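You operate a simulated robot arm through the tools that you are given. There is no shell and no other tool.

The job below is to be done with a simulated robot arm. You get a single attempt, and the scene is never put back.

## Task
Turn the yellow buckle to the carousel's opening and stand it on the KIT mat.
Fine: free the catch to turn, lock it again before you reach in. Set down upright: what you pick out.
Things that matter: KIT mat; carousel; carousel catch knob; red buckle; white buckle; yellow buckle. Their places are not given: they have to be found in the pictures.

The check looks at the end state, three seconds after you hand in, the way a careful person would. Anything else that was tipped, shoved, dropped, spilled or broken makes it a failure.

## Robot
A 6-joint arm with a two-finger gripper, fixed in place. Base frame: the origin is at the foot of the arm, x ahead of it, y to its left, z up; the work surface is at about z = 0. Lengths are in cm, angles in degrees, forces in N, time in s.
With the tool pointing down near the work surface it reaches from about 24 to 62 cm from the base axis. Its first joint turns from -66.0 to 66.0 degrees. Payload 1.37 kg.
Tool frame: the origin (TCP) lies between the finger pads and is the grasp point; the fingertips stand 2.2 cm ahead of it; z points along the fingers, y is the line along which they close. The gripper opens to 9.2 cm. The gripper's body begins 6.5 cm behind the TCP.
Orientation is that of the tool frame in the base frame, as a unit quaternion [x, y, z, w]. With the fingers straight down and closing along the base's y, the tool's x points along the base's -x, its y along +y and its z along -z.

## Interface
- The arm moves only by the tool drive_tool. Its argument "moves" is a list of rows, each an object (a shift or turn left out is 0, a gripper value left out holds the last) with "delta_pos": the shift along the tool's x, y, z in cm, a list of three; "dr": the turn, a rotation vector about the tool's x, y, z in degrees, a list of three; "jaw": the finger opening in cm, from 0 to 9.2. In form: [{"delta_pos": [dx, dy, dz], "dr": [wx, wy, wz], "jaw": jaw}, ...]. A call has 1 to 20 rows; each row shifts and turns the commanded pose from where the row before left it, along the tool's axes as they then stand. Rows are played at 5 a second. More than 5 cm and 8.6 degrees between two rows, or a gripper value outside its range, and nothing of the call is played. A pose out of reach is approached as far as the arm can. The call stops where the force on the tool passes 40 N (or 10 N more than at its start, if that is more) or the arm is blocked; 0.2 s more then pass. Each finger halts on what it meets, pressing with about 26 N; the grip force reading is that of the motor and also rises with nothing between the fingers. The clock runs only during rows and for 0.2 s after the last one: add rows that do not move to give the fingers time. The reply holds the time, the measured pose of the TCP, the force on the tool along the base axes, the opening and the grip force, in the units named above and with some noise, with the torque about the TCP (base axes, N m) and any sound that the robot's microphone picked up.
- Cameras (640 x 400 px; columns grow to the right, rows downward): "scene" is fixed at [5.97, -46.43, 57.82]; the picture's right is [0.41, -0.91, 0.00], its down [-0.56, -0.25, -0.79] and it looks along [0.72, 0.33, -0.61] (base axes); focal length 289 px, centre (320, 200). "wrist" rides on the gripper at [7.1, 1.9, -10.2] in the tool frame; the picture's right is [-0.26, 0.97, 0.00], its down [-0.75, -0.20, -0.63] and it looks along [-0.60, -0.16, 0.78] (tool axes); focal length 280 px, centre (320, 200).
- snapshot(camera): a new picture of that camera. The clock stands still meanwhile.
- probe_pixels(camera, pixels): for up to 12 pixels [column, row] of the newest picture of that camera ("zoom" is the newest enlarged one), the place [x, y, z] in the base frame of the surface seen there, good to about 0.3 cm. The clock stands still meanwhile.
- enlarge(camera, box): a new picture of the part [left, top, right, bottom] of that camera's present view, enlarged. The clock stands still meanwhile.
- sign_off(): hands the job in; it is judged then, once.

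Open the gripper and draw the arm clear of the work before you hand the job in, unless the task says otherwise.

The tools are called after "Emit:" by a JSON object that holds its "name" and its "arguments". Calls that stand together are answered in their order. drive_tool: Moves the arm, as the interface text tells. Its arguments: {"type":"object","properties":{"moves":{"type":"array","items":{"type":"object","properties":{"delta_pos":{"type":"array","items":{"type":"number"}},"dr":{"type":"array","items":{"type":"number"}},"jaw":{"type":"number"}}}}},"required":["moves"]} The other tools are called the same way: snapshot (camera) takes a picture; probe_pixels (camera, pixels) gives the place of the surface under pixels of a picture; enlarge (camera, box) takes an enlarged picture of a part of a camera's view; sign_off () hands the job in.

At the start:

```text
time_s: 0.0
eef_pos: [42.18, -14.53, 38.28]
tool_rot: [0.0, 1.0, 0.0, 0.0]
wrist_force: [0.0, 0.2, -0.4]
torque: [-0.01, 0.0, 0.02]
grip_width: 9.2
finger_force: 0.1
```

scene: 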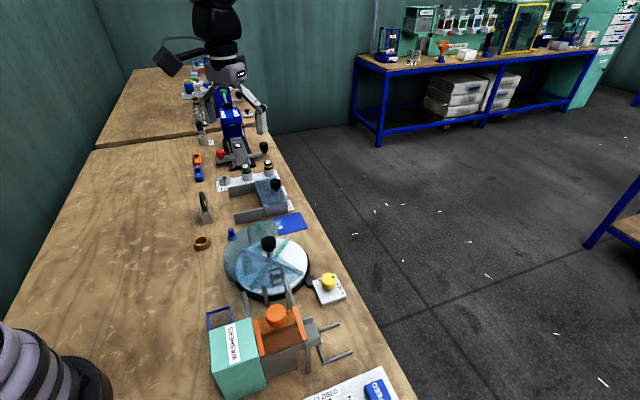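
wrist: 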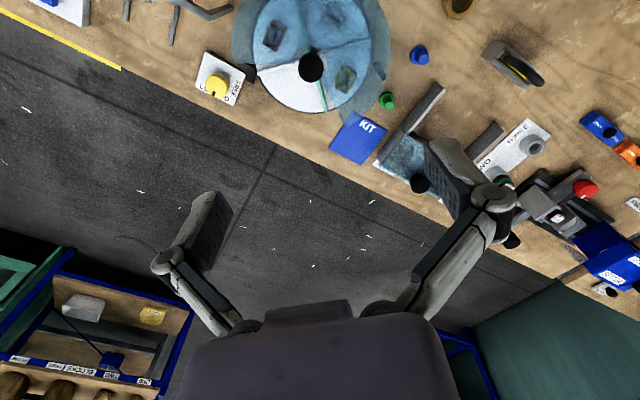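

The scene picture shows the carousel near (268, 262) with a black knob at the top, a KIT mat in blue near (291, 222), and a yellow knob on a plate near (329, 283). I enlarge both views to see the carousel in detail.

Emit:
{"name": "enlarge", "arguments": {"camera": "scene", "box": [190, 200, 370, 320]}}

Emit:
{"name": "enlarge", "arguments": {"camera": "wrist", "box": [180, 0, 420, 150]}}

```text
3.33 times, centred on (280, 260) of scene
```

zoom: 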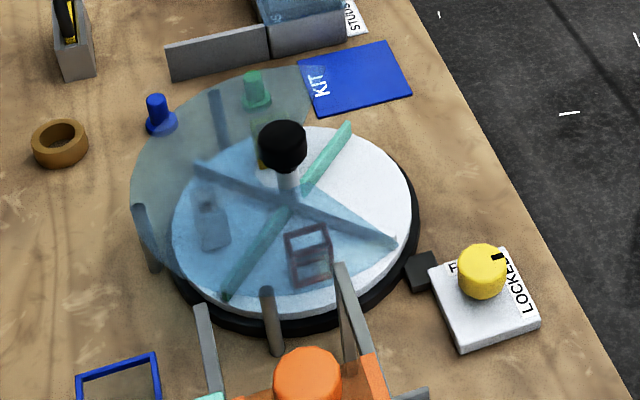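

```text
2.67 times, centred on (300, 75) of wrist
```

zoom: 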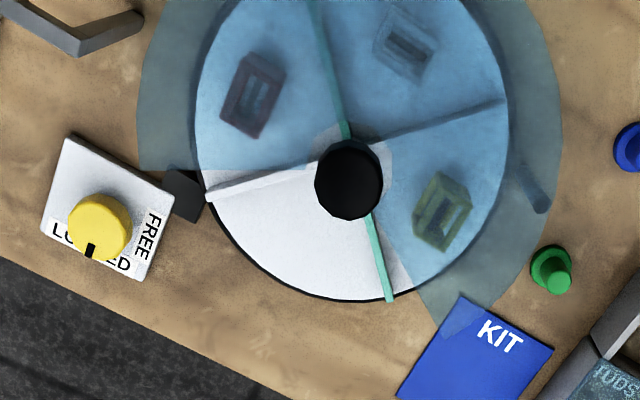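

The enlarged wrist view shows the black central knob (347,178), the catch knob (100,227) with its black mark pointing at LOCKED, the FREE label at (148,238), the yellow buckle at (442,212) under the cover, red at (252,95), white at (405,43), and KIT mat at (480,360). I probe those places.

Emit:
{"name": "probe_pixels", "arguments": {"camera": "zoom", "pixels": [[347, 178], [100, 220], [90, 250], [148, 235], [442, 205], [252, 90], [405, 43], [478, 360], [300, 250], [185, 195], [388, 298], [208, 195]]}}

Emit:
{"name": "probe_pixels", "arguments": {"camera": "scene", "pixels": [[268, 242], [329, 281], [332, 277], [291, 222], [288, 232], [238, 257], [262, 277], [305, 262], [268, 255], [345, 297], [310, 278], [285, 285]]}}

```text
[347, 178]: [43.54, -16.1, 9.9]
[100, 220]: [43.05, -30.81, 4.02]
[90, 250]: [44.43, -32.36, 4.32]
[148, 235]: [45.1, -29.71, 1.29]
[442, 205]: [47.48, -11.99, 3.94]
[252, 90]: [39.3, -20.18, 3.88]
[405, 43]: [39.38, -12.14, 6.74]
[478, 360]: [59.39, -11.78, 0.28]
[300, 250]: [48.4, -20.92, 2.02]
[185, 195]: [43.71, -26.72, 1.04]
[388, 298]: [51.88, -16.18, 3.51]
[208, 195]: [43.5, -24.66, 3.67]
```

```text
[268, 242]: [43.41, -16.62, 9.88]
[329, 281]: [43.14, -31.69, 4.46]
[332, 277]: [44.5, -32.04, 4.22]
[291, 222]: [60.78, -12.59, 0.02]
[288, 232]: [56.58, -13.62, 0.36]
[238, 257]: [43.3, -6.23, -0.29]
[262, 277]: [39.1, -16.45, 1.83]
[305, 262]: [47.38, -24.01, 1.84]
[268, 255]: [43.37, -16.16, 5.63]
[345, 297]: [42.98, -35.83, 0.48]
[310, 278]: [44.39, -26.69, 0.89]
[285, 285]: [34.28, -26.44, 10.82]
```

Carousel centre is about (43.5, -16.2), dividers along ±x and ±y, yellow buckle in the +x+y sector, opening in the +x−y sector. I move above the catch knob at about (43.4, -31.5) for a closer look.

Emit:
{"name": "drive_tool", "arguments": {"moves": [{"delta_pos": [0, -4.5, 0]}, {"delta_pos": [0, -4.5, 0]}, {"delta_pos": [0, -4.5, 0]}, {"delta_pos": [0, -3.5, 2]}, {"delta_pos": [0, 0, 4.5]}, {"delta_pos": [0, 0, 4.5]}, {"delta_pos": [0, 0, 4.5]}, {"delta_pos": [0, 0, 0]}]}}

```text
time_s: 1.8
eef_pos: [41.76, -31.51, 22.57]
tool_rot: [0.0, 1.0, 0.001, 0.0]
wrist_force: [-0.4, -0.6, 1.0]
torque: [-0.01, 0.0, 0.03]
grip_width: 9.19
finger_force: 0.1
```

The arm is at (41.8, -31.5, 22.6) above the catch knob. I take a wrist picture to see the knob and its labels.

Emit:
{"name": "snapshot", "arguments": {"camera": "wrist"}}

Emit:
{"name": "snapshot", "arguments": {"camera": "scene"}}

```text
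taken
```

wrist: 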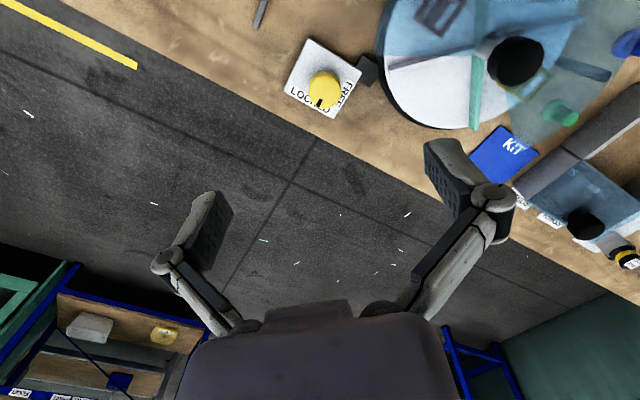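

```text
taken
```

scene: 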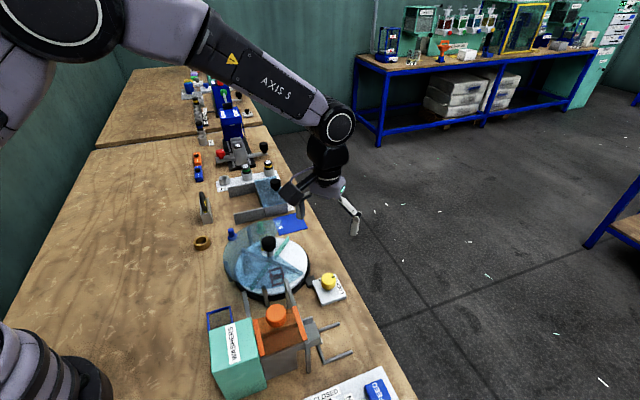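

The catch knob is at (325, 88) in the wrist view. I enlarge it to read where the mark points.

Emit:
{"name": "enlarge", "arguments": {"camera": "wrist", "box": [265, 30, 393, 110]}}

Emit:
{"name": "enlarge", "arguments": {"camera": "scene", "box": [296, 260, 360, 300]}}

```text
5.00 times, centred on (329, 70) of wrist
```

zoom: 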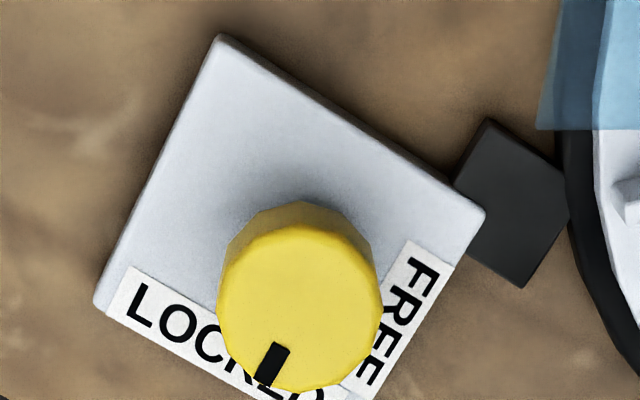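

```text
10.00 times, centred on (328, 280) of scene
```

zoom: 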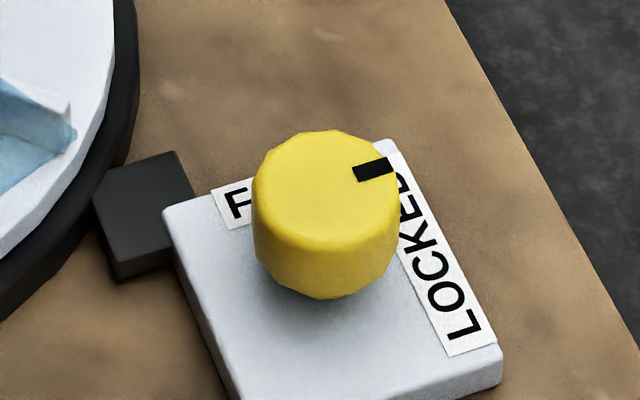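

The mark points at LOCKED (+x side), FREE is on the +y side, so freeing is about +90° about base z. I probe the knob's top outline and mark in both zooms.

Emit:
{"name": "probe_pixels", "arguments": {"camera": "zoom", "pixels": [[355, 172], [390, 167], [262, 185], [325, 140], [390, 215], [325, 240], [325, 290], [260, 255], [325, 190], [440, 290], [240, 205], [230, 280]]}}

Emit:
{"name": "probe_pixels", "arguments": {"camera": "wrist", "pixels": [[325, 90], [319, 104], [310, 88], [338, 90], [308, 38], [285, 91], [360, 73], [337, 116], [365, 70], [515, 62], [300, 96], [346, 93]]}}

```text
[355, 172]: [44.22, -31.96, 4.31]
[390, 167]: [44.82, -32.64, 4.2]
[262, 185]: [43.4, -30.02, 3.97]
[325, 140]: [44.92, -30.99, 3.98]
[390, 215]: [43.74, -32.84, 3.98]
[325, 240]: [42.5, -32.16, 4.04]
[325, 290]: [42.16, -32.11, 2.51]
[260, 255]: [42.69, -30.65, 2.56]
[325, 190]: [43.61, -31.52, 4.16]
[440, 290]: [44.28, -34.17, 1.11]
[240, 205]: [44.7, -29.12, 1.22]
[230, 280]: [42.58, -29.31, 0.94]
```

```text
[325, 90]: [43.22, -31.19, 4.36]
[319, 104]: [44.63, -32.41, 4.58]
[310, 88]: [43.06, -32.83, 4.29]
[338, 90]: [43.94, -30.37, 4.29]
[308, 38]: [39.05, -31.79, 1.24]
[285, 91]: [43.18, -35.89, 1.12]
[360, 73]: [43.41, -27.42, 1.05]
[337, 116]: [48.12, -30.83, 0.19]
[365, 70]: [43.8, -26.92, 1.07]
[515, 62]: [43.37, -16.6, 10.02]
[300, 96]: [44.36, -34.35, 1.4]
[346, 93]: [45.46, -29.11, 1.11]
```

The catch plate is turned 45°: the mark points to -45° (LOCKED) and FREE lies at +45°; the knob centre is about (43.5, -31.5), top z ≈ 4.3. I turn the tool -45° about base z above the knob, ready to turn +90° when gripped.

Emit:
{"name": "drive_tool", "arguments": {"moves": [{"delta_pos": [-1.7, 0, 0], "jaw": 6}, {"dr": [0, 0, 7.5]}, {"dr": [0, 0, 7.5]}, {"dr": [0, 0, 7.5]}, {"dr": [0, 0, 7.5]}, {"dr": [0, 0, 7.5]}, {"dr": [0, 0, 7.5]}, {"delta_pos": [0, 0, 4]}, {"delta_pos": [0, 0, 4]}, {}, {}]}}

```text
time_s: 4.2
eef_pos: [43.8, -31.33, 14.61]
tool_rot: [0.383, 0.924, 0.0, -0.001]
wrist_force: [-0.3, -0.4, 0.3]
torque: [0.02, 0.01, 0.02]
grip_width: 5.99
finger_force: 0.0
```

The tool is now turned -45° at (43.8, -31.3, 14.6). I check alignment over the knob with both cameras.

Emit:
{"name": "snapshot", "arguments": {"camera": "wrist"}}

Emit:
{"name": "enlarge", "arguments": {"camera": "scene", "box": [240, 180, 400, 280]}}

```text
taken
```

wrist: 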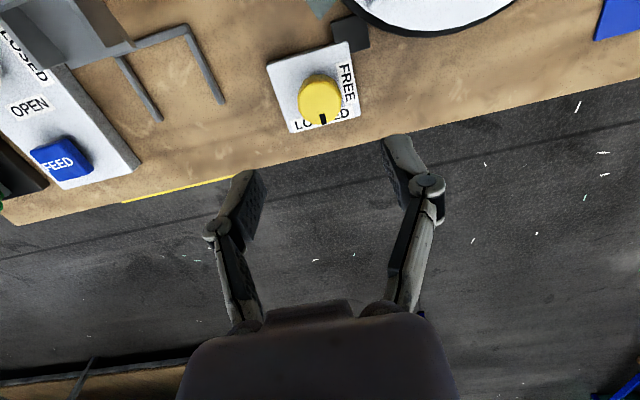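

```text
4.00 times, centred on (320, 230) of scene
```

zoom: 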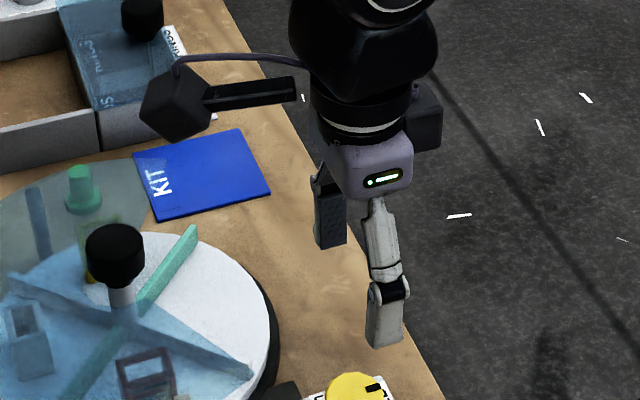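

The knob sits between the fingers' line in the wrist view. Before going down I probe neighbouring structures (fixture with prongs at upper left of wrist view, posts in scene) for height clearance.

Emit:
{"name": "probe_pixels", "arguments": {"camera": "wrist", "pixels": [[320, 85], [322, 118], [300, 95], [342, 95], [320, 75], [185, 30], [130, 60], [220, 100], [100, 20], [60, 40], [30, 20], [350, 25]]}}

Emit:
{"name": "snapshot", "arguments": {"camera": "scene"}}

Emit:
{"name": "probe_pixels", "arguments": {"camera": "scene", "pixels": [[276, 314], [286, 290], [248, 295], [270, 290], [320, 325], [340, 340], [340, 357], [290, 330], [235, 345], [325, 350], [300, 318], [292, 295]]}}

```text
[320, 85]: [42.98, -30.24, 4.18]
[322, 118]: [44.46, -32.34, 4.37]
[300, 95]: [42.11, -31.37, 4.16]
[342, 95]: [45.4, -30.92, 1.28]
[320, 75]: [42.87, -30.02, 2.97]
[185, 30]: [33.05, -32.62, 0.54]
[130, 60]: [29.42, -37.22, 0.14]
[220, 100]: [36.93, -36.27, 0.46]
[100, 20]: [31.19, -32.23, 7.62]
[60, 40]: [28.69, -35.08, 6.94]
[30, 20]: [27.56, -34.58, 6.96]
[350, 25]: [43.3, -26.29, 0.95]
```

```text
taken
```

scene: 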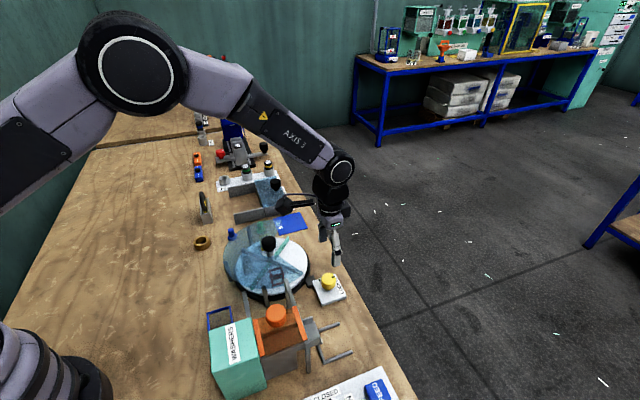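

```text
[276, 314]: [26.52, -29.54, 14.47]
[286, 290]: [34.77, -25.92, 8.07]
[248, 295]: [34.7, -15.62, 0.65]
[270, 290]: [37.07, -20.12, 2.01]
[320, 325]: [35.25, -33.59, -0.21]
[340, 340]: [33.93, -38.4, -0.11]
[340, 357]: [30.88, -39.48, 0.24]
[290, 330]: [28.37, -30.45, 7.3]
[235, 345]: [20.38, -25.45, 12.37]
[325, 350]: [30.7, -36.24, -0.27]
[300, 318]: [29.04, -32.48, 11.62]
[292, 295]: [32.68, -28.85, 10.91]
```

Obstacle heights are clear of the gripper here. I enlarge the wrist view around the knob to confirm its top's centre against the expected TCP projection (320, 101).

Emit:
{"name": "enlarge", "arguments": {"camera": "wrist", "box": [256, 60, 384, 140]}}

```text
5.00 times, centred on (320, 100) of wrist
```

zoom: 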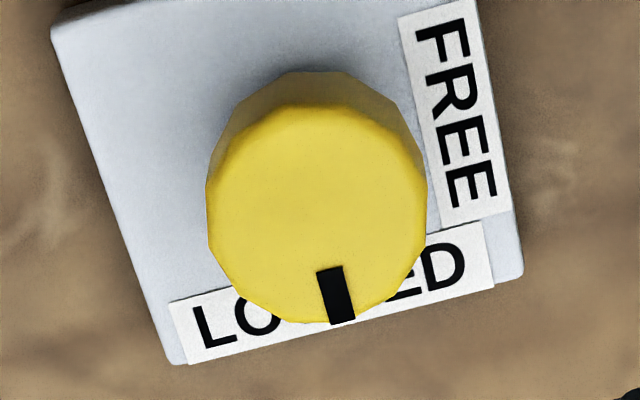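

The knob's top is centred at about (319.5, 102.8), matching the tool axis within 0.15 cm, and its diameter is about 3.2 cm. I go down and close on it.

Emit:
{"name": "drive_tool", "arguments": {"moves": [{"delta_pos": [0, 0, 4]}, {"delta_pos": [0, 0, 4]}, {"delta_pos": [0, 0, 2]}, {"delta_pos": [0, 0, 0.6]}, {}, {"jaw": 2.5}, {}, {}, {}]}}

```text
time_s: 6.2
eef_pos: [43.87, -31.58, 4.06]
tool_rot: [0.383, 0.924, 0.001, 0.001]
wrist_force: [6.8, 6.4, -0.1]
torque: [0.12, -0.13, 0.0]
grip_width: 3.37
finger_force: 28.3
```

The fingers hold the knob (width 3.37) with about 9 N sideways along the closing line, so I shift slightly along +tool y to relieve it.

Emit:
{"name": "drive_tool", "arguments": {"moves": [{"delta_pos": [0, 0.1, 0]}, {}]}}

```text
time_s: 6.8
eef_pos: [43.92, -31.6, 4.2]
tool_rot: [0.382, 0.924, 0.0, 0.0]
wrist_force: [6.8, 3.1, -4.3]
torque: [-0.13, -0.35, -0.01]
grip_width: 3.37
finger_force: 28.4
```

The side force is modest. I now turn the knob +90° about base z (tool z −90°), first part to check the readings.

Emit:
{"name": "drive_tool", "arguments": {"moves": [{"dr": [0, 0, -7.5]}, {"dr": [0, 0, -7.5]}, {"dr": [0, 0, -7.5]}, {"dr": [0, 0, -7.5]}, {}]}}

```text
time_s: 8.0
eef_pos: [43.91, -31.53, 4.18]
tool_rot: [0.129, 0.992, 0.0, -0.001]
wrist_force: [-4.4, 2.8, 5.4]
torque: [0.21, 0.64, 0.01]
grip_width: 3.39
finger_force: 27.7
```

The tool turned 30° with low torque about z. I look at whether the knob is following.

Emit:
{"name": "enlarge", "arguments": {"camera": "scene", "box": [280, 240, 376, 300]}}

Emit:
{"name": "enlarge", "arguments": {"camera": "wrist", "box": [240, 100, 400, 200]}}

```text
6.67 times, centred on (328, 270) of scene
```

zoom: 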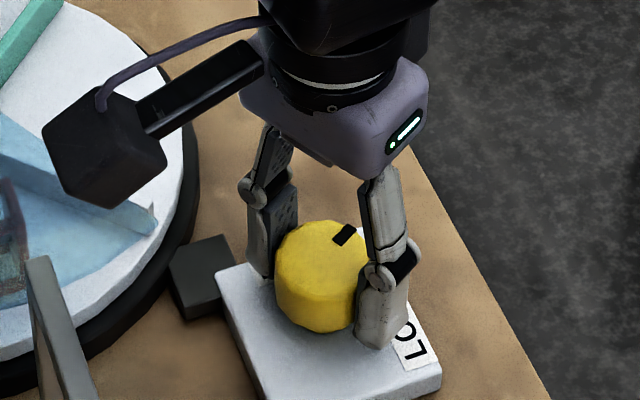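

```text
4.00 times, centred on (320, 150) of wrist
```

zoom: 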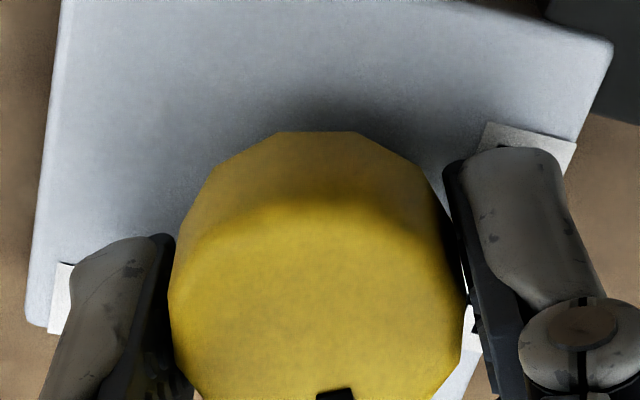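

The mark has moved with the tool, so the grip holds. I continue the remaining 60°.

Emit:
{"name": "drive_tool", "arguments": {"moves": [{"dr": [0, 0, -7.5]}, {"dr": [0, 0, -7.5]}, {"dr": [0, 0, -7.5]}, {"dr": [0, 0, -7.5]}, {"dr": [0, 0, -7.5]}, {"dr": [0, 0, -7.5]}, {"dr": [0, 0, -7.5]}, {"dr": [0, 0, -7.5]}, {}]}}

Emit:
{"name": "enlarge", "arguments": {"camera": "scene", "box": [280, 240, 376, 300]}}

Emit:
{"name": "enlarge", "arguments": {"camera": "wrist", "box": [200, 60, 440, 210]}}

```text
time_s: 10.0
eef_pos: [43.76, -31.31, 4.11]
tool_rot: [-0.384, 0.924, 0.003, -0.001]
wrist_force: [-14.9, 18.4, 6.9]
torque: [0.09, 0.46, -0.04]
grip_width: 3.37
finger_force: 27.9
```

```text
6.67 times, centred on (328, 270) of scene
```

zoom: 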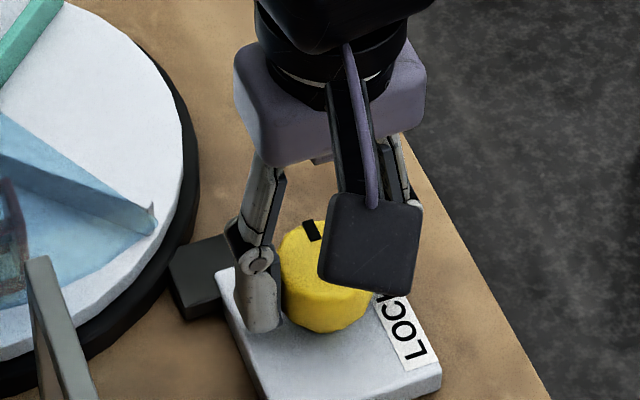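

```text
2.67 times, centred on (320, 135) of wrist
```

zoom: 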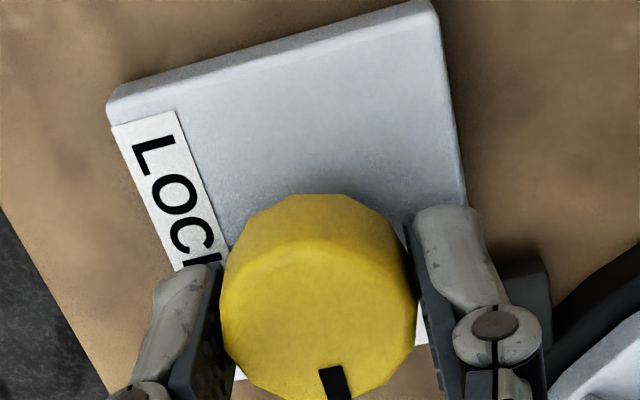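

The mark has moved 90° with the tool, now pointing to the +45° FREE side. I open the fingers to 6 and rise, then check the mark and the catch.

Emit:
{"name": "drive_tool", "arguments": {"moves": [{"jaw": 6}, {}, {}, {"delta_pos": [0, 0, -3]}, {"delta_pos": [0, 0, -4]}, {"delta_pos": [0, 0, -4]}, {}]}}

Emit:
{"name": "snapshot", "arguments": {"camera": "wrist"}}

Emit:
{"name": "enlarge", "arguments": {"camera": "scene", "box": [280, 240, 376, 300]}}

```text
time_s: 11.6
eef_pos: [44.06, -31.33, 15.47]
tool_rot: [-0.383, 0.924, 0.001, -0.001]
wrist_force: [-0.8, 0.5, 0.0]
torque: [0.02, 0.0, -0.03]
grip_width: 6.01
finger_force: 0.1
```

```text
taken
```

wrist: 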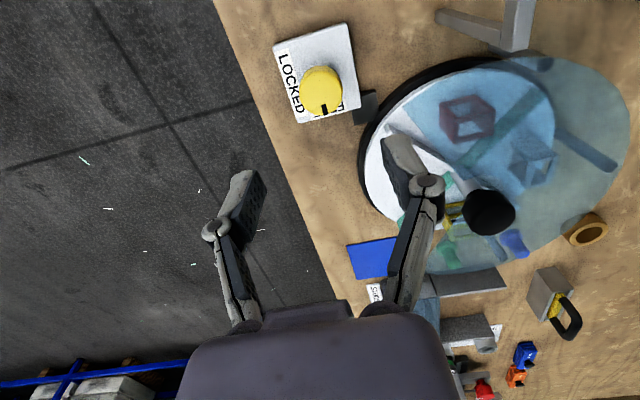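

```text
6.67 times, centred on (328, 270) of scene
```

zoom: 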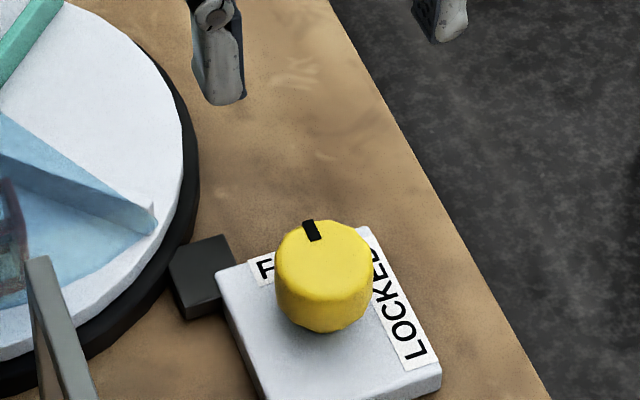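

The mark now points toward the FREE side. I enlarge to check its exact angle.

Emit:
{"name": "enlarge", "arguments": {"camera": "wrist", "box": [256, 40, 384, 120]}}

Emit:
{"name": "enlarge", "arguments": {"camera": "scene", "box": [296, 260, 360, 300]}}

```text
5.00 times, centred on (320, 80) of wrist
```

zoom: 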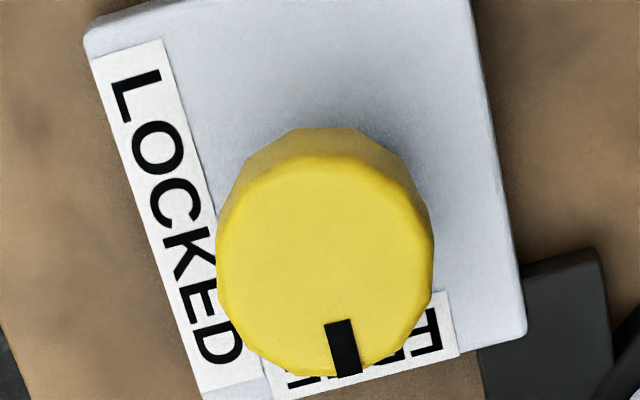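

```text
10.00 times, centred on (328, 280) of scene
```

zoom: 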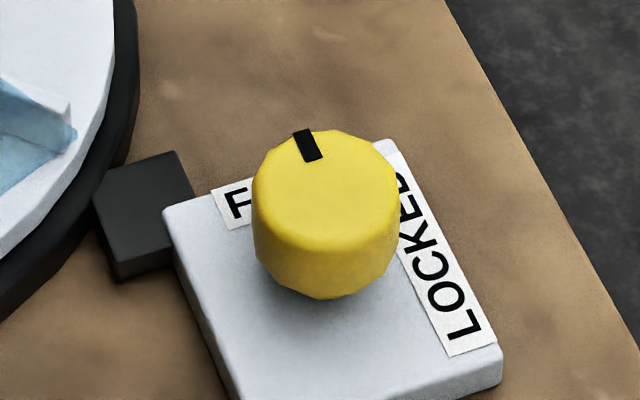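

The mark is now exactly on FREE. Next I examine the carousel's central knob and cover height before gripping it.

Emit:
{"name": "enlarge", "arguments": {"camera": "scene", "box": [220, 215, 316, 275]}}

Emit:
{"name": "probe_pixels", "arguments": {"camera": "zoom", "pixels": [[320, 180], [320, 150], [320, 195], [320, 215], [320, 240], [320, 258], [293, 170], [347, 170], [130, 100], [130, 200], [250, 330], [330, 330]]}}

```text
6.67 times, centred on (268, 245) of scene
```

zoom: 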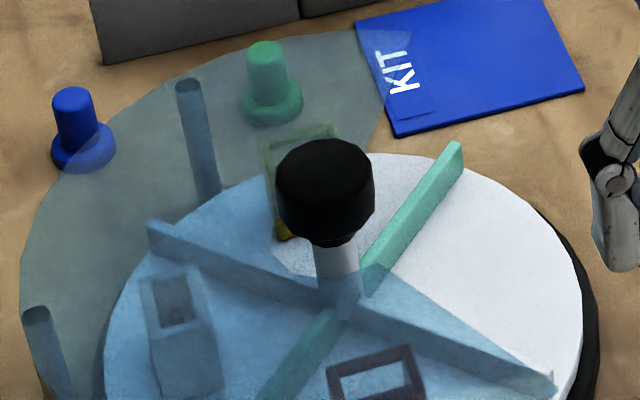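

```text
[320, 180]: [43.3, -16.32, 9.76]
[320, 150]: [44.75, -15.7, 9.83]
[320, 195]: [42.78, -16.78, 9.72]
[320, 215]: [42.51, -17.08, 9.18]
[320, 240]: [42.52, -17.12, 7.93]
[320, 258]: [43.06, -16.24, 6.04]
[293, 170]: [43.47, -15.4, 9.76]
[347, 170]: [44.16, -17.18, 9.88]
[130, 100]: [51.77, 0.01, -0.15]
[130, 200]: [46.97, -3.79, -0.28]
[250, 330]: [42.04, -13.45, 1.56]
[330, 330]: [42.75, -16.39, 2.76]
```

The knob spans z ≈ 7.6–9.9 with about 3 cm diameter. I probe the cover's support posts and the cover's cut edge to learn the cover's height.

Emit:
{"name": "probe_pixels", "arguments": {"camera": "zoom", "pixels": [[188, 85], [188, 95], [200, 150], [206, 188], [37, 318], [60, 385], [335, 247], [338, 265], [345, 285], [385, 110], [372, 150], [270, 270]]}}

Emit:
{"name": "enlarge", "arguments": {"camera": "wrist", "box": [360, 60, 640, 280]}}

```text
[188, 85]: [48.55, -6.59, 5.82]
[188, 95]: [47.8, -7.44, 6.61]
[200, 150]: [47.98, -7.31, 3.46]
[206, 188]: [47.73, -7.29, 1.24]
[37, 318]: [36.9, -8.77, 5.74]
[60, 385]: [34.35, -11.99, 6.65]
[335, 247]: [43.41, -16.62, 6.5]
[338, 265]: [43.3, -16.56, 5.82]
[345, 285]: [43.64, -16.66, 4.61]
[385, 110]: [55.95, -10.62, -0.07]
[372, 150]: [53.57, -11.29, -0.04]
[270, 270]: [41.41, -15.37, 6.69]
```

```text
1.82 times, centred on (500, 170) of wrist
```

zoom: 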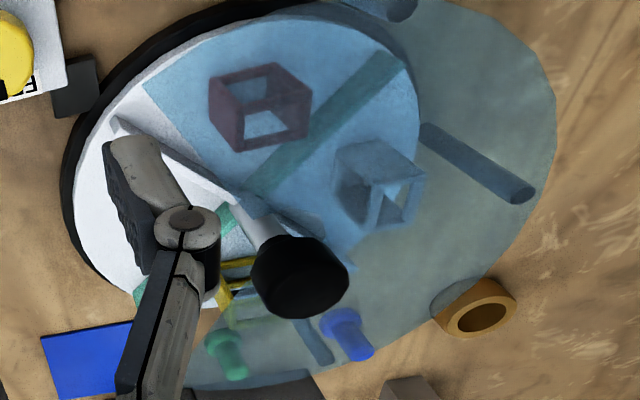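

The cover's top is at about z 6.7 and the knob's centre about (43.7, -16.3). I lift and move above the knob, keeping the tool at +45° so that the carousel can be turned −90°.

Emit:
{"name": "drive_tool", "arguments": {"moves": [{"delta_pos": [0, 0, -5]}, {"delta_pos": [-2.635, 2.725, 0]}, {"delta_pos": [-2.635, 2.725, 0]}, {"delta_pos": [-2.635, 2.725, 0]}, {"delta_pos": [-2.635, 2.725, 0]}, {}, {}]}}

Emit:
{"name": "snapshot", "arguments": {"camera": "wrist"}}

```text
time_s: 13.2
eef_pos: [43.82, -16.47, 20.12]
tool_rot: [-0.383, 0.924, 0.0, 0.001]
wrist_force: [0.9, -0.6, 0.1]
torque: [0.02, 0.0, 0.01]
grip_width: 5.99
finger_force: 0.0
```

```text
taken
```

wrist: 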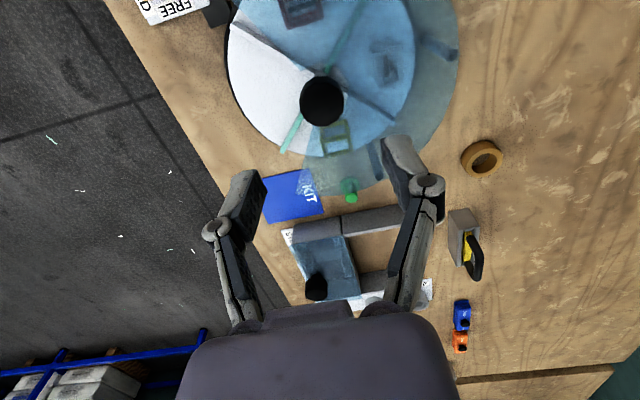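

The knob appears at about (322, 101), right near the expected axis projection (320, 102). I enlarge to measure and also to look at the cover's opening and buckles.

Emit:
{"name": "enlarge", "arguments": {"camera": "wrist", "box": [224, 20, 416, 140]}}

Emit:
{"name": "enlarge", "arguments": {"camera": "wrist", "box": [288, 80, 352, 120]}}

```text
3.33 times, centred on (320, 80) of wrist
```

zoom: 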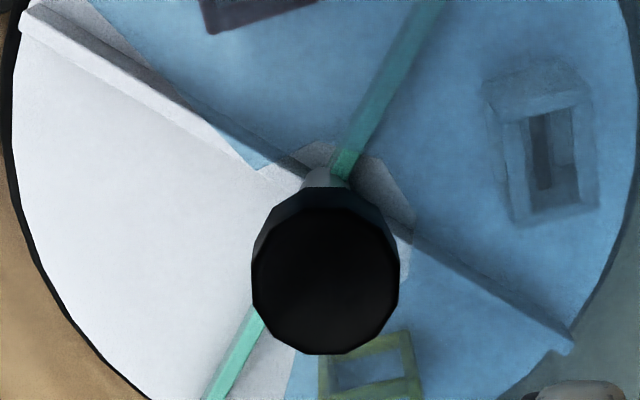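

```text
10.00 times, centred on (320, 100) of wrist
```

zoom: 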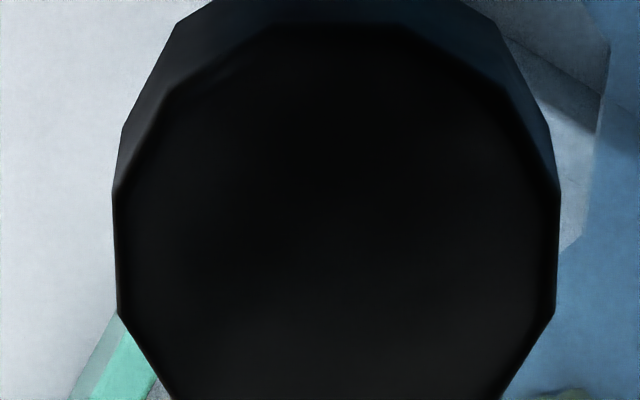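

The knob centre reads about 0.1–0.2 cm off the tool axis; I correct by (-0.12, 0.12) and go down to TCP z ≈ 9.5 (tips ≈ 7.3, above the cover at 6.7), then close.

Emit:
{"name": "drive_tool", "arguments": {"moves": [{"delta_pos": [-0.12, 0.12, 4]}, {"delta_pos": [0, 0, 4]}, {"delta_pos": [0, 0, 2]}, {"delta_pos": [0, 0, 0.6]}, {}, {"jaw": 4.5}, {"jaw": 2.5}, {}, {}, {}]}}

```text
time_s: 15.4
eef_pos: [43.66, -16.51, 9.64]
tool_rot: [-0.383, 0.924, -0.001, 0.001]
wrist_force: [5.0, -6.3, -4.6]
torque: [-0.11, -0.08, -0.07]
grip_width: 3.34
finger_force: 27.8
```

The knob is held (width 3.34) with small side forces. I start turning −90° about base z (tool z +), first 20°, and look.

Emit:
{"name": "drive_tool", "arguments": {"moves": [{"dr": [0, 0, 2]}, {"dr": [0, 0, 4]}, {"dr": [0, 0, 4.5]}, {"dr": [0, 0, 4.5]}, {"dr": [0, 0, 3]}, {"dr": [0, 0, 2]}, {}]}}

Emit:
{"name": "enlarge", "arguments": {"camera": "scene", "box": [210, 210, 338, 290]}}

```text
time_s: 17.0
eef_pos: [43.67, -16.25, 9.56]
tool_rot: [-0.217, 0.976, -0.001, 0.002]
wrist_force: [7.4, -33.3, -1.5]
torque: [-0.69, 0.14, -0.06]
grip_width: 3.34
finger_force: 28.6
```

```text
5.00 times, centred on (274, 250) of scene
```

zoom: 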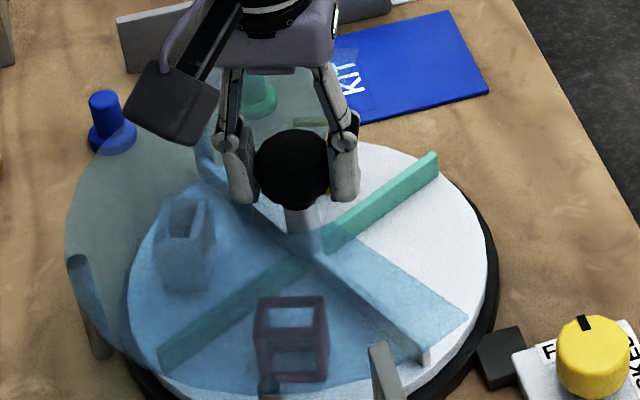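

The carousel turns with the knob and buckles stand still on it, but a −y force of 33 N shows the tool is off-centre. I shift 0.2 cm toward −y to relieve it.

Emit:
{"name": "drive_tool", "arguments": {"moves": [{"delta_pos": [0.085, -0.181, 0]}, {}, {}]}}

```text
time_s: 17.8
eef_pos: [43.74, -16.26, 9.55]
tool_rot: [-0.216, 0.976, -0.001, 0.002]
wrist_force: [7.8, -12.6, 18.4]
torque: [-0.15, -0.39, 0.0]
grip_width: 3.32
finger_force: 28.9
```

Force dropped; I make one more small shift and lift 0.1 cm to relax, then continue turning.

Emit:
{"name": "drive_tool", "arguments": {"moves": [{"delta_pos": [0, -0.1, -0.1]}, {}, {"dr": [0, 0, 2]}, {"dr": [0, 0, 4]}, {"dr": [0, 0, 4.5]}, {"dr": [0, 0, 4.5]}, {"dr": [0, 0, 3]}, {"dr": [0, 0, 2]}, {}]}}

```text
time_s: 19.8
eef_pos: [43.54, -16.24, 9.61]
tool_rot: [-0.044, 0.999, 0.002, -0.003]
wrist_force: [-7.4, 32.6, 8.4]
torque: [0.66, -0.3, 0.07]
grip_width: 3.35
finger_force: 28.4
```

Now +y force 32 N, so the last shifts were a little too much once turned; I shift +0.15 along tool y and check.

Emit:
{"name": "drive_tool", "arguments": {"moves": [{"delta_pos": [0, 0.15, 0]}, {}, {}]}}

Emit:
{"name": "enlarge", "arguments": {"camera": "scene", "box": [210, 210, 338, 290]}}

```text
time_s: 20.6
eef_pos: [43.54, -16.23, 9.56]
tool_rot: [-0.043, 0.999, 0.0, -0.002]
wrist_force: [-12.4, 21.4, 0.4]
torque: [0.31, 0.31, 0.04]
grip_width: 3.34
finger_force: 27.9
```

```text
5.00 times, centred on (274, 250) of scene
```

zoom: 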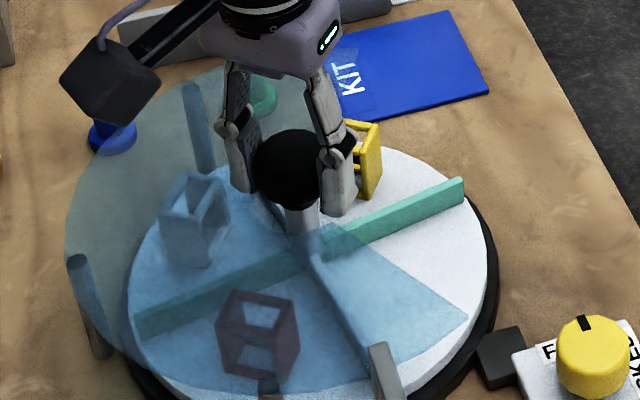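

The carousel has turned about 40° and the yellow buckle is coming into the opening. I centre a bit more and turn another 25°.

Emit:
{"name": "drive_tool", "arguments": {"moves": [{"delta_pos": [0.08, 0.12, 0]}, {}, {"dr": [0, 0, 2]}, {"dr": [0, 0, 4]}, {"dr": [0, 0, 4.5]}, {"dr": [0, 0, 4.5]}, {"dr": [0, 0, 4.5]}, {"dr": [0, 0, 3.5]}, {"dr": [0, 0, 2]}, {}]}}

```text
time_s: 22.8
eef_pos: [43.58, -16.1, 9.58]
tool_rot: [0.173, 0.985, 0.001, 0.0]
wrist_force: [2.8, -1.6, -15.8]
torque: [0.13, 0.42, -0.06]
grip_width: 3.31
finger_force: 27.7
```

Forces are low and the tool is at yaw −20°. I turn the last 25°.

Emit:
{"name": "drive_tool", "arguments": {"moves": [{"dr": [0, 0, 2]}, {"dr": [0, 0, 4]}, {"dr": [0, 0, 4.5]}, {"dr": [0, 0, 4.5]}, {"dr": [0, 0, 4.5]}, {"dr": [0, 0, 3.5]}, {"dr": [0, 0, 2]}, {}, {}]}}

Emit:
{"name": "enlarge", "arguments": {"camera": "scene", "box": [210, 210, 338, 290]}}

```text
time_s: 24.6
eef_pos: [43.58, -16.14, 9.65]
tool_rot: [0.381, 0.924, 0.001, 0.001]
wrist_force: [3.1, 2.1, -1.9]
torque: [0.02, 0.24, 0.0]
grip_width: 3.31
finger_force: 28.2
stopped in row 9: the force on the tool passed its limit at 40 N (the readings are from after the stop); the commanded pose is now the measured one
```

```text
5.00 times, centred on (274, 250) of scene
```

zoom: 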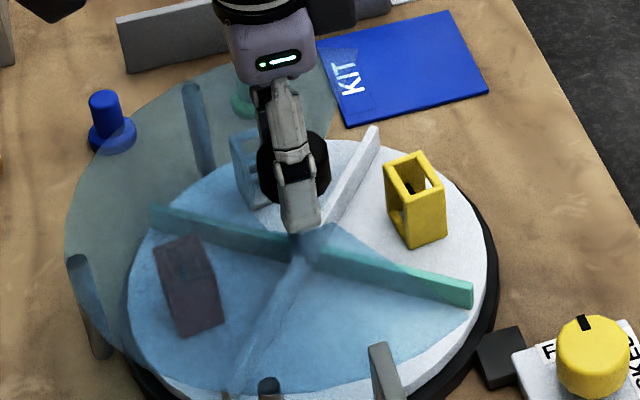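

The yellow buckle stands in the opening. The divider tips look a few degrees short of their former places, so I probe them to measure the carousel's angle.

Emit:
{"name": "probe_pixels", "arguments": {"camera": "zoom", "pixels": [[376, 128], [340, 180], [360, 150], [470, 286], [430, 275], [385, 264], [350, 255], [415, 160], [415, 205], [395, 165], [438, 185], [155, 212]]}}

Emit:
{"name": "snapshot", "arguments": {"camera": "wrist"}}

```text
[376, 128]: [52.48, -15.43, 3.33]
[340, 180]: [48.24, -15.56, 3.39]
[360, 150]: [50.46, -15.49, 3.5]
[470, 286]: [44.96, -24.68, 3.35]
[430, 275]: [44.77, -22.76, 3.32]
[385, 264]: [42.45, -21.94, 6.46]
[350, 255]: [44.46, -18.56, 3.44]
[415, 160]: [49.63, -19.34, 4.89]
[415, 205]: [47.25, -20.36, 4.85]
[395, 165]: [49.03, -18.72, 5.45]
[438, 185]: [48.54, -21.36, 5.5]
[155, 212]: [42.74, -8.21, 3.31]
```

```text
taken
```

wrist: 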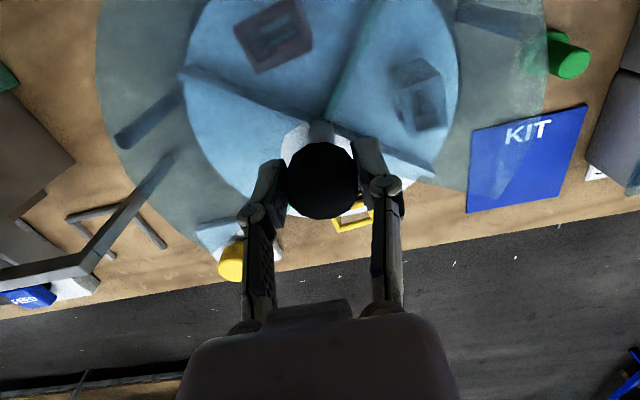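

The dividers read about +6° short of square (line from (42.7,-8.2) to (45.0,-24.7)). I turn a further 4° and then compare with the earlier enlarged view using the same box.

Emit:
{"name": "drive_tool", "arguments": {"moves": [{"dr": [0, 0, 2]}, {"dr": [0, 0, 2]}, {}, {}]}}

Emit:
{"name": "enlarge", "arguments": {"camera": "scene", "box": [220, 215, 316, 275]}}

```text
time_s: 25.6
eef_pos: [43.78, -16.07, 9.56]
tool_rot: [0.414, 0.91, 0.001, 0.001]
wrist_force: [4.0, 13.7, 9.1]
torque: [0.22, 0.0, 0.0]
grip_width: 3.33
finger_force: 28.0
```

```text
6.67 times, centred on (268, 245) of scene
```

zoom: 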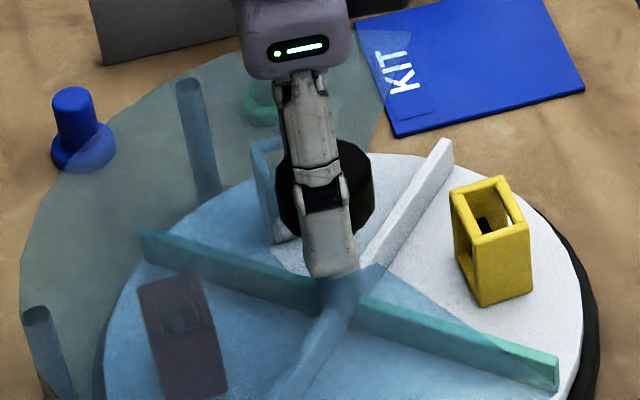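

Comparing with the earlier view, the +x divider tip is at (447,140) versus (458,142), and the −y tip (557,355) versus (552,372): about 2.5° remain. I turn 2.5° more.

Emit:
{"name": "drive_tool", "arguments": {"moves": [{"dr": [0, 0, 2.5]}, {}, {}]}}

Emit:
{"name": "enlarge", "arguments": {"camera": "scene", "box": [220, 215, 316, 275]}}

```text
time_s: 26.4
eef_pos: [43.79, -16.08, 9.63]
tool_rot: [0.433, 0.901, 0.001, 0.0]
wrist_force: [11.9, 29.0, 0.6]
torque: [0.67, -0.11, 0.06]
grip_width: 3.31
finger_force: 28.1
```

```text
6.67 times, centred on (268, 245) of scene
```

zoom: 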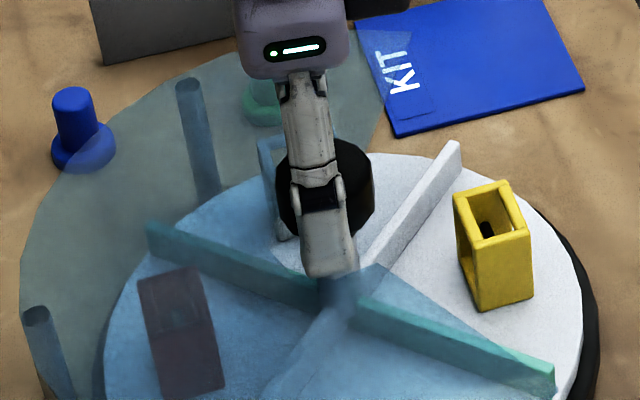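

The divider tips now match their original places within about half a degree. I relieve the side force (27 N along tool y) before releasing.

Emit:
{"name": "drive_tool", "arguments": {"moves": [{"delta_pos": [0.05, 0.2, 0]}, {}, {}]}}

```text
time_s: 27.2
eef_pos: [43.6, -16.03, 9.59]
tool_rot: [0.433, 0.901, 0.001, 0.0]
wrist_force: [4.8, 6.2, -7.1]
torque: [-0.07, -0.01, 0.05]
grip_width: 3.28
finger_force: 28.4
```

The force is down to about 10 N. I open the fingers to 6 and rise, then check that the carousel has kept its place.

Emit:
{"name": "drive_tool", "arguments": {"moves": [{"jaw": 4}, {"jaw": 6}, {}, {}, {"delta_pos": [0, 0, -3]}, {"delta_pos": [0, 0, -4]}, {"delta_pos": [0, 0, -4]}, {}]}}

Emit:
{"name": "enlarge", "arguments": {"camera": "scene", "box": [220, 215, 316, 275]}}

Emit:
{"name": "snapshot", "arguments": {"camera": "wrist"}}

```text
time_s: 29.1
eef_pos: [43.93, -15.93, 20.58]
tool_rot: [0.433, 0.901, 0.001, 0.001]
wrist_force: [0.2, 0.8, 1.1]
torque: [-0.03, -0.01, -0.02]
grip_width: 6.0
finger_force: 0.0
```

```text
6.67 times, centred on (268, 245) of scene
```

zoom: 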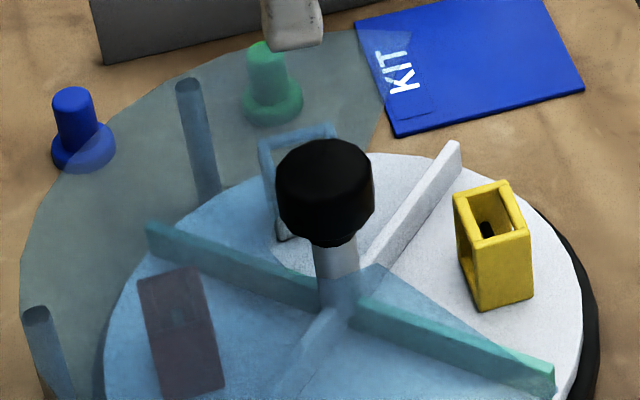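

```text
taken
```

wrist: 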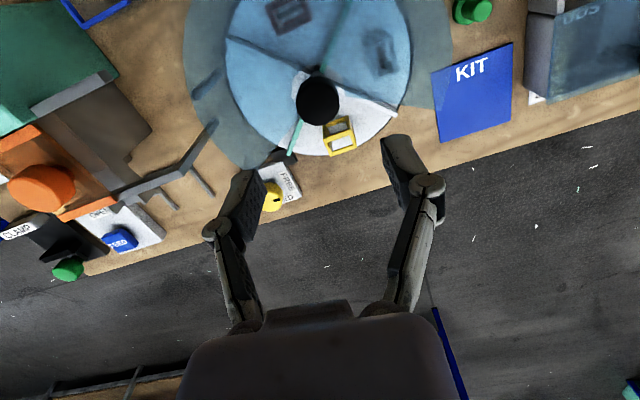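

The carousel has kept its position and the yellow buckle stands in the open sector. Now I turn the tool back to +45° and go over the catch knob to lock it again.

Emit:
{"name": "drive_tool", "arguments": {"moves": [{"dr": [0, 0, -8]}, {"dr": [0, 0, -8]}, {"dr": [0, 0, -8]}, {"dr": [0, 0, -8]}, {"dr": [0, 0, -8]}, {"dr": [0, 0, -8]}, {"dr": [0, 0, -8]}, {"dr": [0, 0, -8]}, {"dr": [0, 0, -8]}, {"dr": [0, 0, -8]}, {"dr": [0, 0, -8]}, {"dr": [0, 0, -8]}, {"delta_pos": [2.69, -2.743, 0]}, {"delta_pos": [2.69, -2.743, 0]}, {"delta_pos": [2.69, -2.743, 0]}, {"delta_pos": [2.69, -2.743, 0]}, {"delta_pos": [0, 0, 3]}, {"delta_pos": [0, 0, 2.5]}, {}, {}]}}

Emit:
{"name": "enlarge", "arguments": {"camera": "wrist", "box": [256, 60, 384, 140]}}

```text
time_s: 33.2
eef_pos: [43.92, -31.45, 15.13]
tool_rot: [-0.38, 0.925, -0.001, 0.002]
wrist_force: [0.1, -0.5, 0.4]
torque: [0.0, 0.01, -0.01]
grip_width: 6.0
finger_force: 0.1
```

```text
5.00 times, centred on (320, 100) of wrist
```

zoom: 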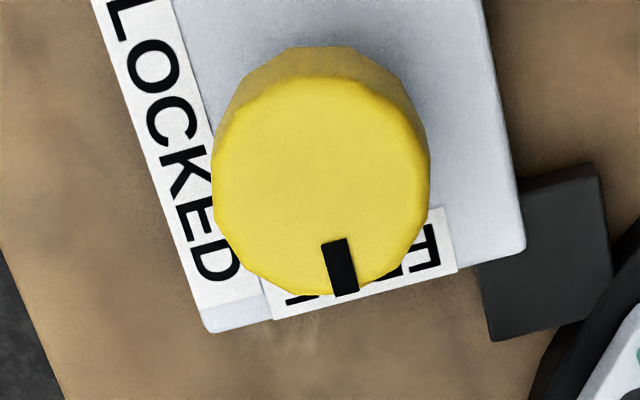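

The catch knob's top is centred at about (320.3, 97.1), 0.15 cm along tool x from the axis. I correct, go down and close on it.

Emit:
{"name": "drive_tool", "arguments": {"moves": [{"delta_pos": [0.12, 0, 4]}, {"delta_pos": [0, 0, 4]}, {"delta_pos": [0, 0, 2.5]}, {"delta_pos": [0, 0, 0.5]}, {}, {"jaw": 4.5}, {"jaw": 2.5}, {}, {}, {}]}}

```text
time_s: 35.5
eef_pos: [43.66, -31.61, 4.35]
tool_rot: [-0.38, 0.925, -0.002, 0.002]
wrist_force: [5.1, -4.4, -4.8]
torque: [-0.07, -0.11, -0.04]
grip_width: 3.38
finger_force: 27.7
```

The knob is held (3.38) with small forces. I turn it back −90° about base z (tool z +90°) in steps.

Emit:
{"name": "drive_tool", "arguments": {"moves": [{"dr": [0, 0, 3]}, {"dr": [0, 0, 6]}, {"dr": [0, 0, 6]}, {"dr": [0, 0, 6]}, {"dr": [0, 0, 6]}, {"dr": [0, 0, 3]}, {}]}}

```text
time_s: 37.0
eef_pos: [43.68, -31.52, 4.21]
tool_rot: [-0.126, 0.992, -0.001, 0.001]
wrist_force: [-9.9, -18.6, 8.7]
torque: [-0.56, 0.5, -0.04]
grip_width: 3.41
finger_force: 28.3
```

There is about −16 N along tool y; I shift slightly to relieve it and continue 30° more.

Emit:
{"name": "drive_tool", "arguments": {"moves": [{"delta_pos": [0.05, -0.12, 0]}, {}, {"dr": [0, 0, 3]}, {"dr": [0, 0, 6]}, {"dr": [0, 0, 6]}, {"dr": [0, 0, 6]}, {"dr": [0, 0, 6]}, {"dr": [0, 0, 3]}, {}]}}

```text
time_s: 39.0
eef_pos: [43.75, -31.56, 4.27]
tool_rot: [0.134, 0.991, -0.001, 0.002]
wrist_force: [-0.7, -1.9, 15.0]
torque: [0.11, 0.33, -0.04]
grip_width: 3.36
finger_force: 28.0
```

Forces are low at yaw −15°. I turn the last 30°.

Emit:
{"name": "drive_tool", "arguments": {"moves": [{"dr": [0, 0, 3]}, {"dr": [0, 0, 6]}, {"dr": [0, 0, 6]}, {"dr": [0, 0, 6]}, {"dr": [0, 0, 6]}, {"dr": [0, 0, 3]}, {}]}}

Emit:
{"name": "enlarge", "arguments": {"camera": "wrist", "box": [240, 90, 400, 190]}}

Emit:
{"name": "enlarge", "arguments": {"camera": "scene", "box": [280, 240, 376, 300]}}

```text
time_s: 40.6
eef_pos: [43.83, -31.39, 4.2]
tool_rot: [0.386, 0.923, 0.0, 0.003]
wrist_force: [18.5, 2.8, -5.4]
torque: [0.1, -0.28, -0.05]
grip_width: 3.36
finger_force: 27.9
```

```text
4.00 times, centred on (320, 140) of wrist
```

zoom: 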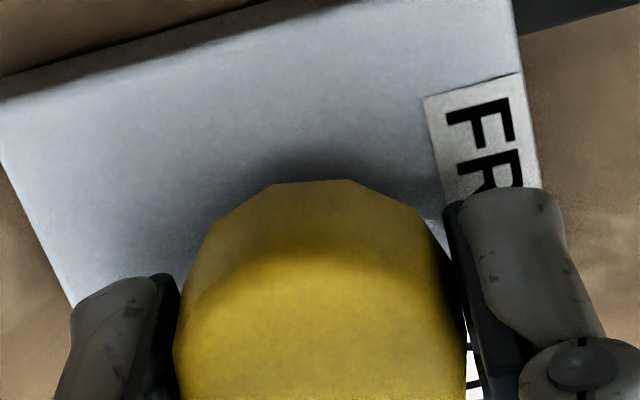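

```text
6.67 times, centred on (328, 270) of scene
```

zoom: 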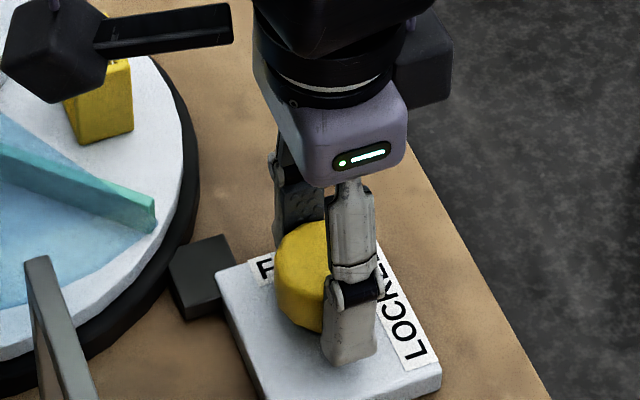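

The mark is hidden by the finger from the scene camera. I open the fingers and rise to check the mark.

Emit:
{"name": "drive_tool", "arguments": {"moves": [{"delta_pos": [0, 0.1, 0]}, {"jaw": 4.5}, {"jaw": 6}, {}, {}, {"delta_pos": [0, 0, -3]}, {"delta_pos": [0, 0, -4]}, {"delta_pos": [0, 0, -4]}, {}]}}

Emit:
{"name": "enlarge", "arguments": {"camera": "wrist", "box": [256, 60, 384, 140]}}

Emit:
{"name": "enlarge", "arguments": {"camera": "scene", "box": [296, 260, 360, 300]}}

```text
time_s: 42.6
eef_pos: [43.53, -31.29, 15.27]
tool_rot: [0.387, 0.922, 0.002, 0.0]
wrist_force: [0.3, 0.4, 0.2]
torque: [0.0, -0.01, 0.0]
grip_width: 5.99
finger_force: 0.1
```

```text
5.00 times, centred on (320, 100) of wrist
```

zoom: 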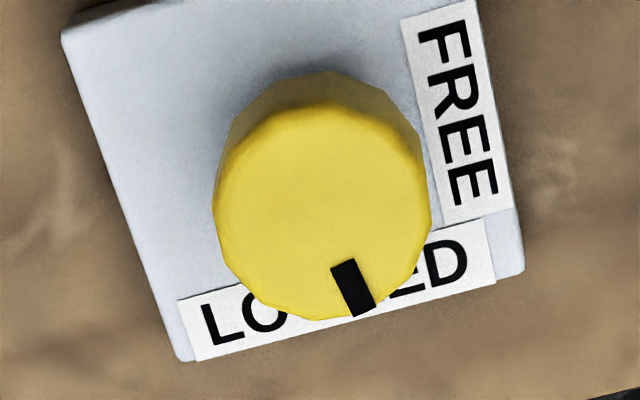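

```text
10.00 times, centred on (328, 280) of scene
```

zoom: 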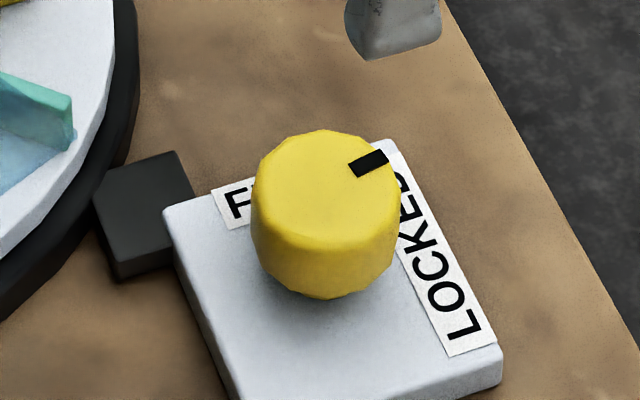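

The mark is about 9° short of its original LOCKED position (slip while turning). I regrip at the same yaw after centring by −0.2 cm along tool x, and turn 9.5° more.

Emit:
{"name": "drive_tool", "arguments": {"moves": [{"delta_pos": [-0.2, 0, 4]}, {"delta_pos": [0, 0, 4]}, {"delta_pos": [0, 0, 2.5]}, {"delta_pos": [0, 0, 0.5]}, {}, {"jaw": 4.5}, {"jaw": 2.5}, {}, {}, {}]}}

```text
time_s: 44.9
eef_pos: [43.96, -31.69, 4.1]
tool_rot: [0.386, 0.922, 0.0, 0.001]
wrist_force: [-12.4, -17.3, 3.4]
torque: [-0.16, 0.35, 0.01]
grip_width: 3.33
finger_force: 28.1
```

The grip shows −21 N along tool y, so I ease it by −0.15 along tool y, then turn 9.5°.

Emit:
{"name": "drive_tool", "arguments": {"moves": [{"delta_pos": [0, -0.15, 0]}, {}, {"dr": [0, 0, 3]}, {"dr": [0, 0, 4]}, {"dr": [0, 0, 2.5]}, {}, {}]}}

```text
time_s: 46.5
eef_pos: [43.81, -31.58, 4.09]
tool_rot: [0.461, 0.887, -0.001, 0.001]
wrist_force: [2.2, -0.2, 1.9]
torque: [-0.19, -0.1, -0.02]
grip_width: 3.32
finger_force: 28.2
```

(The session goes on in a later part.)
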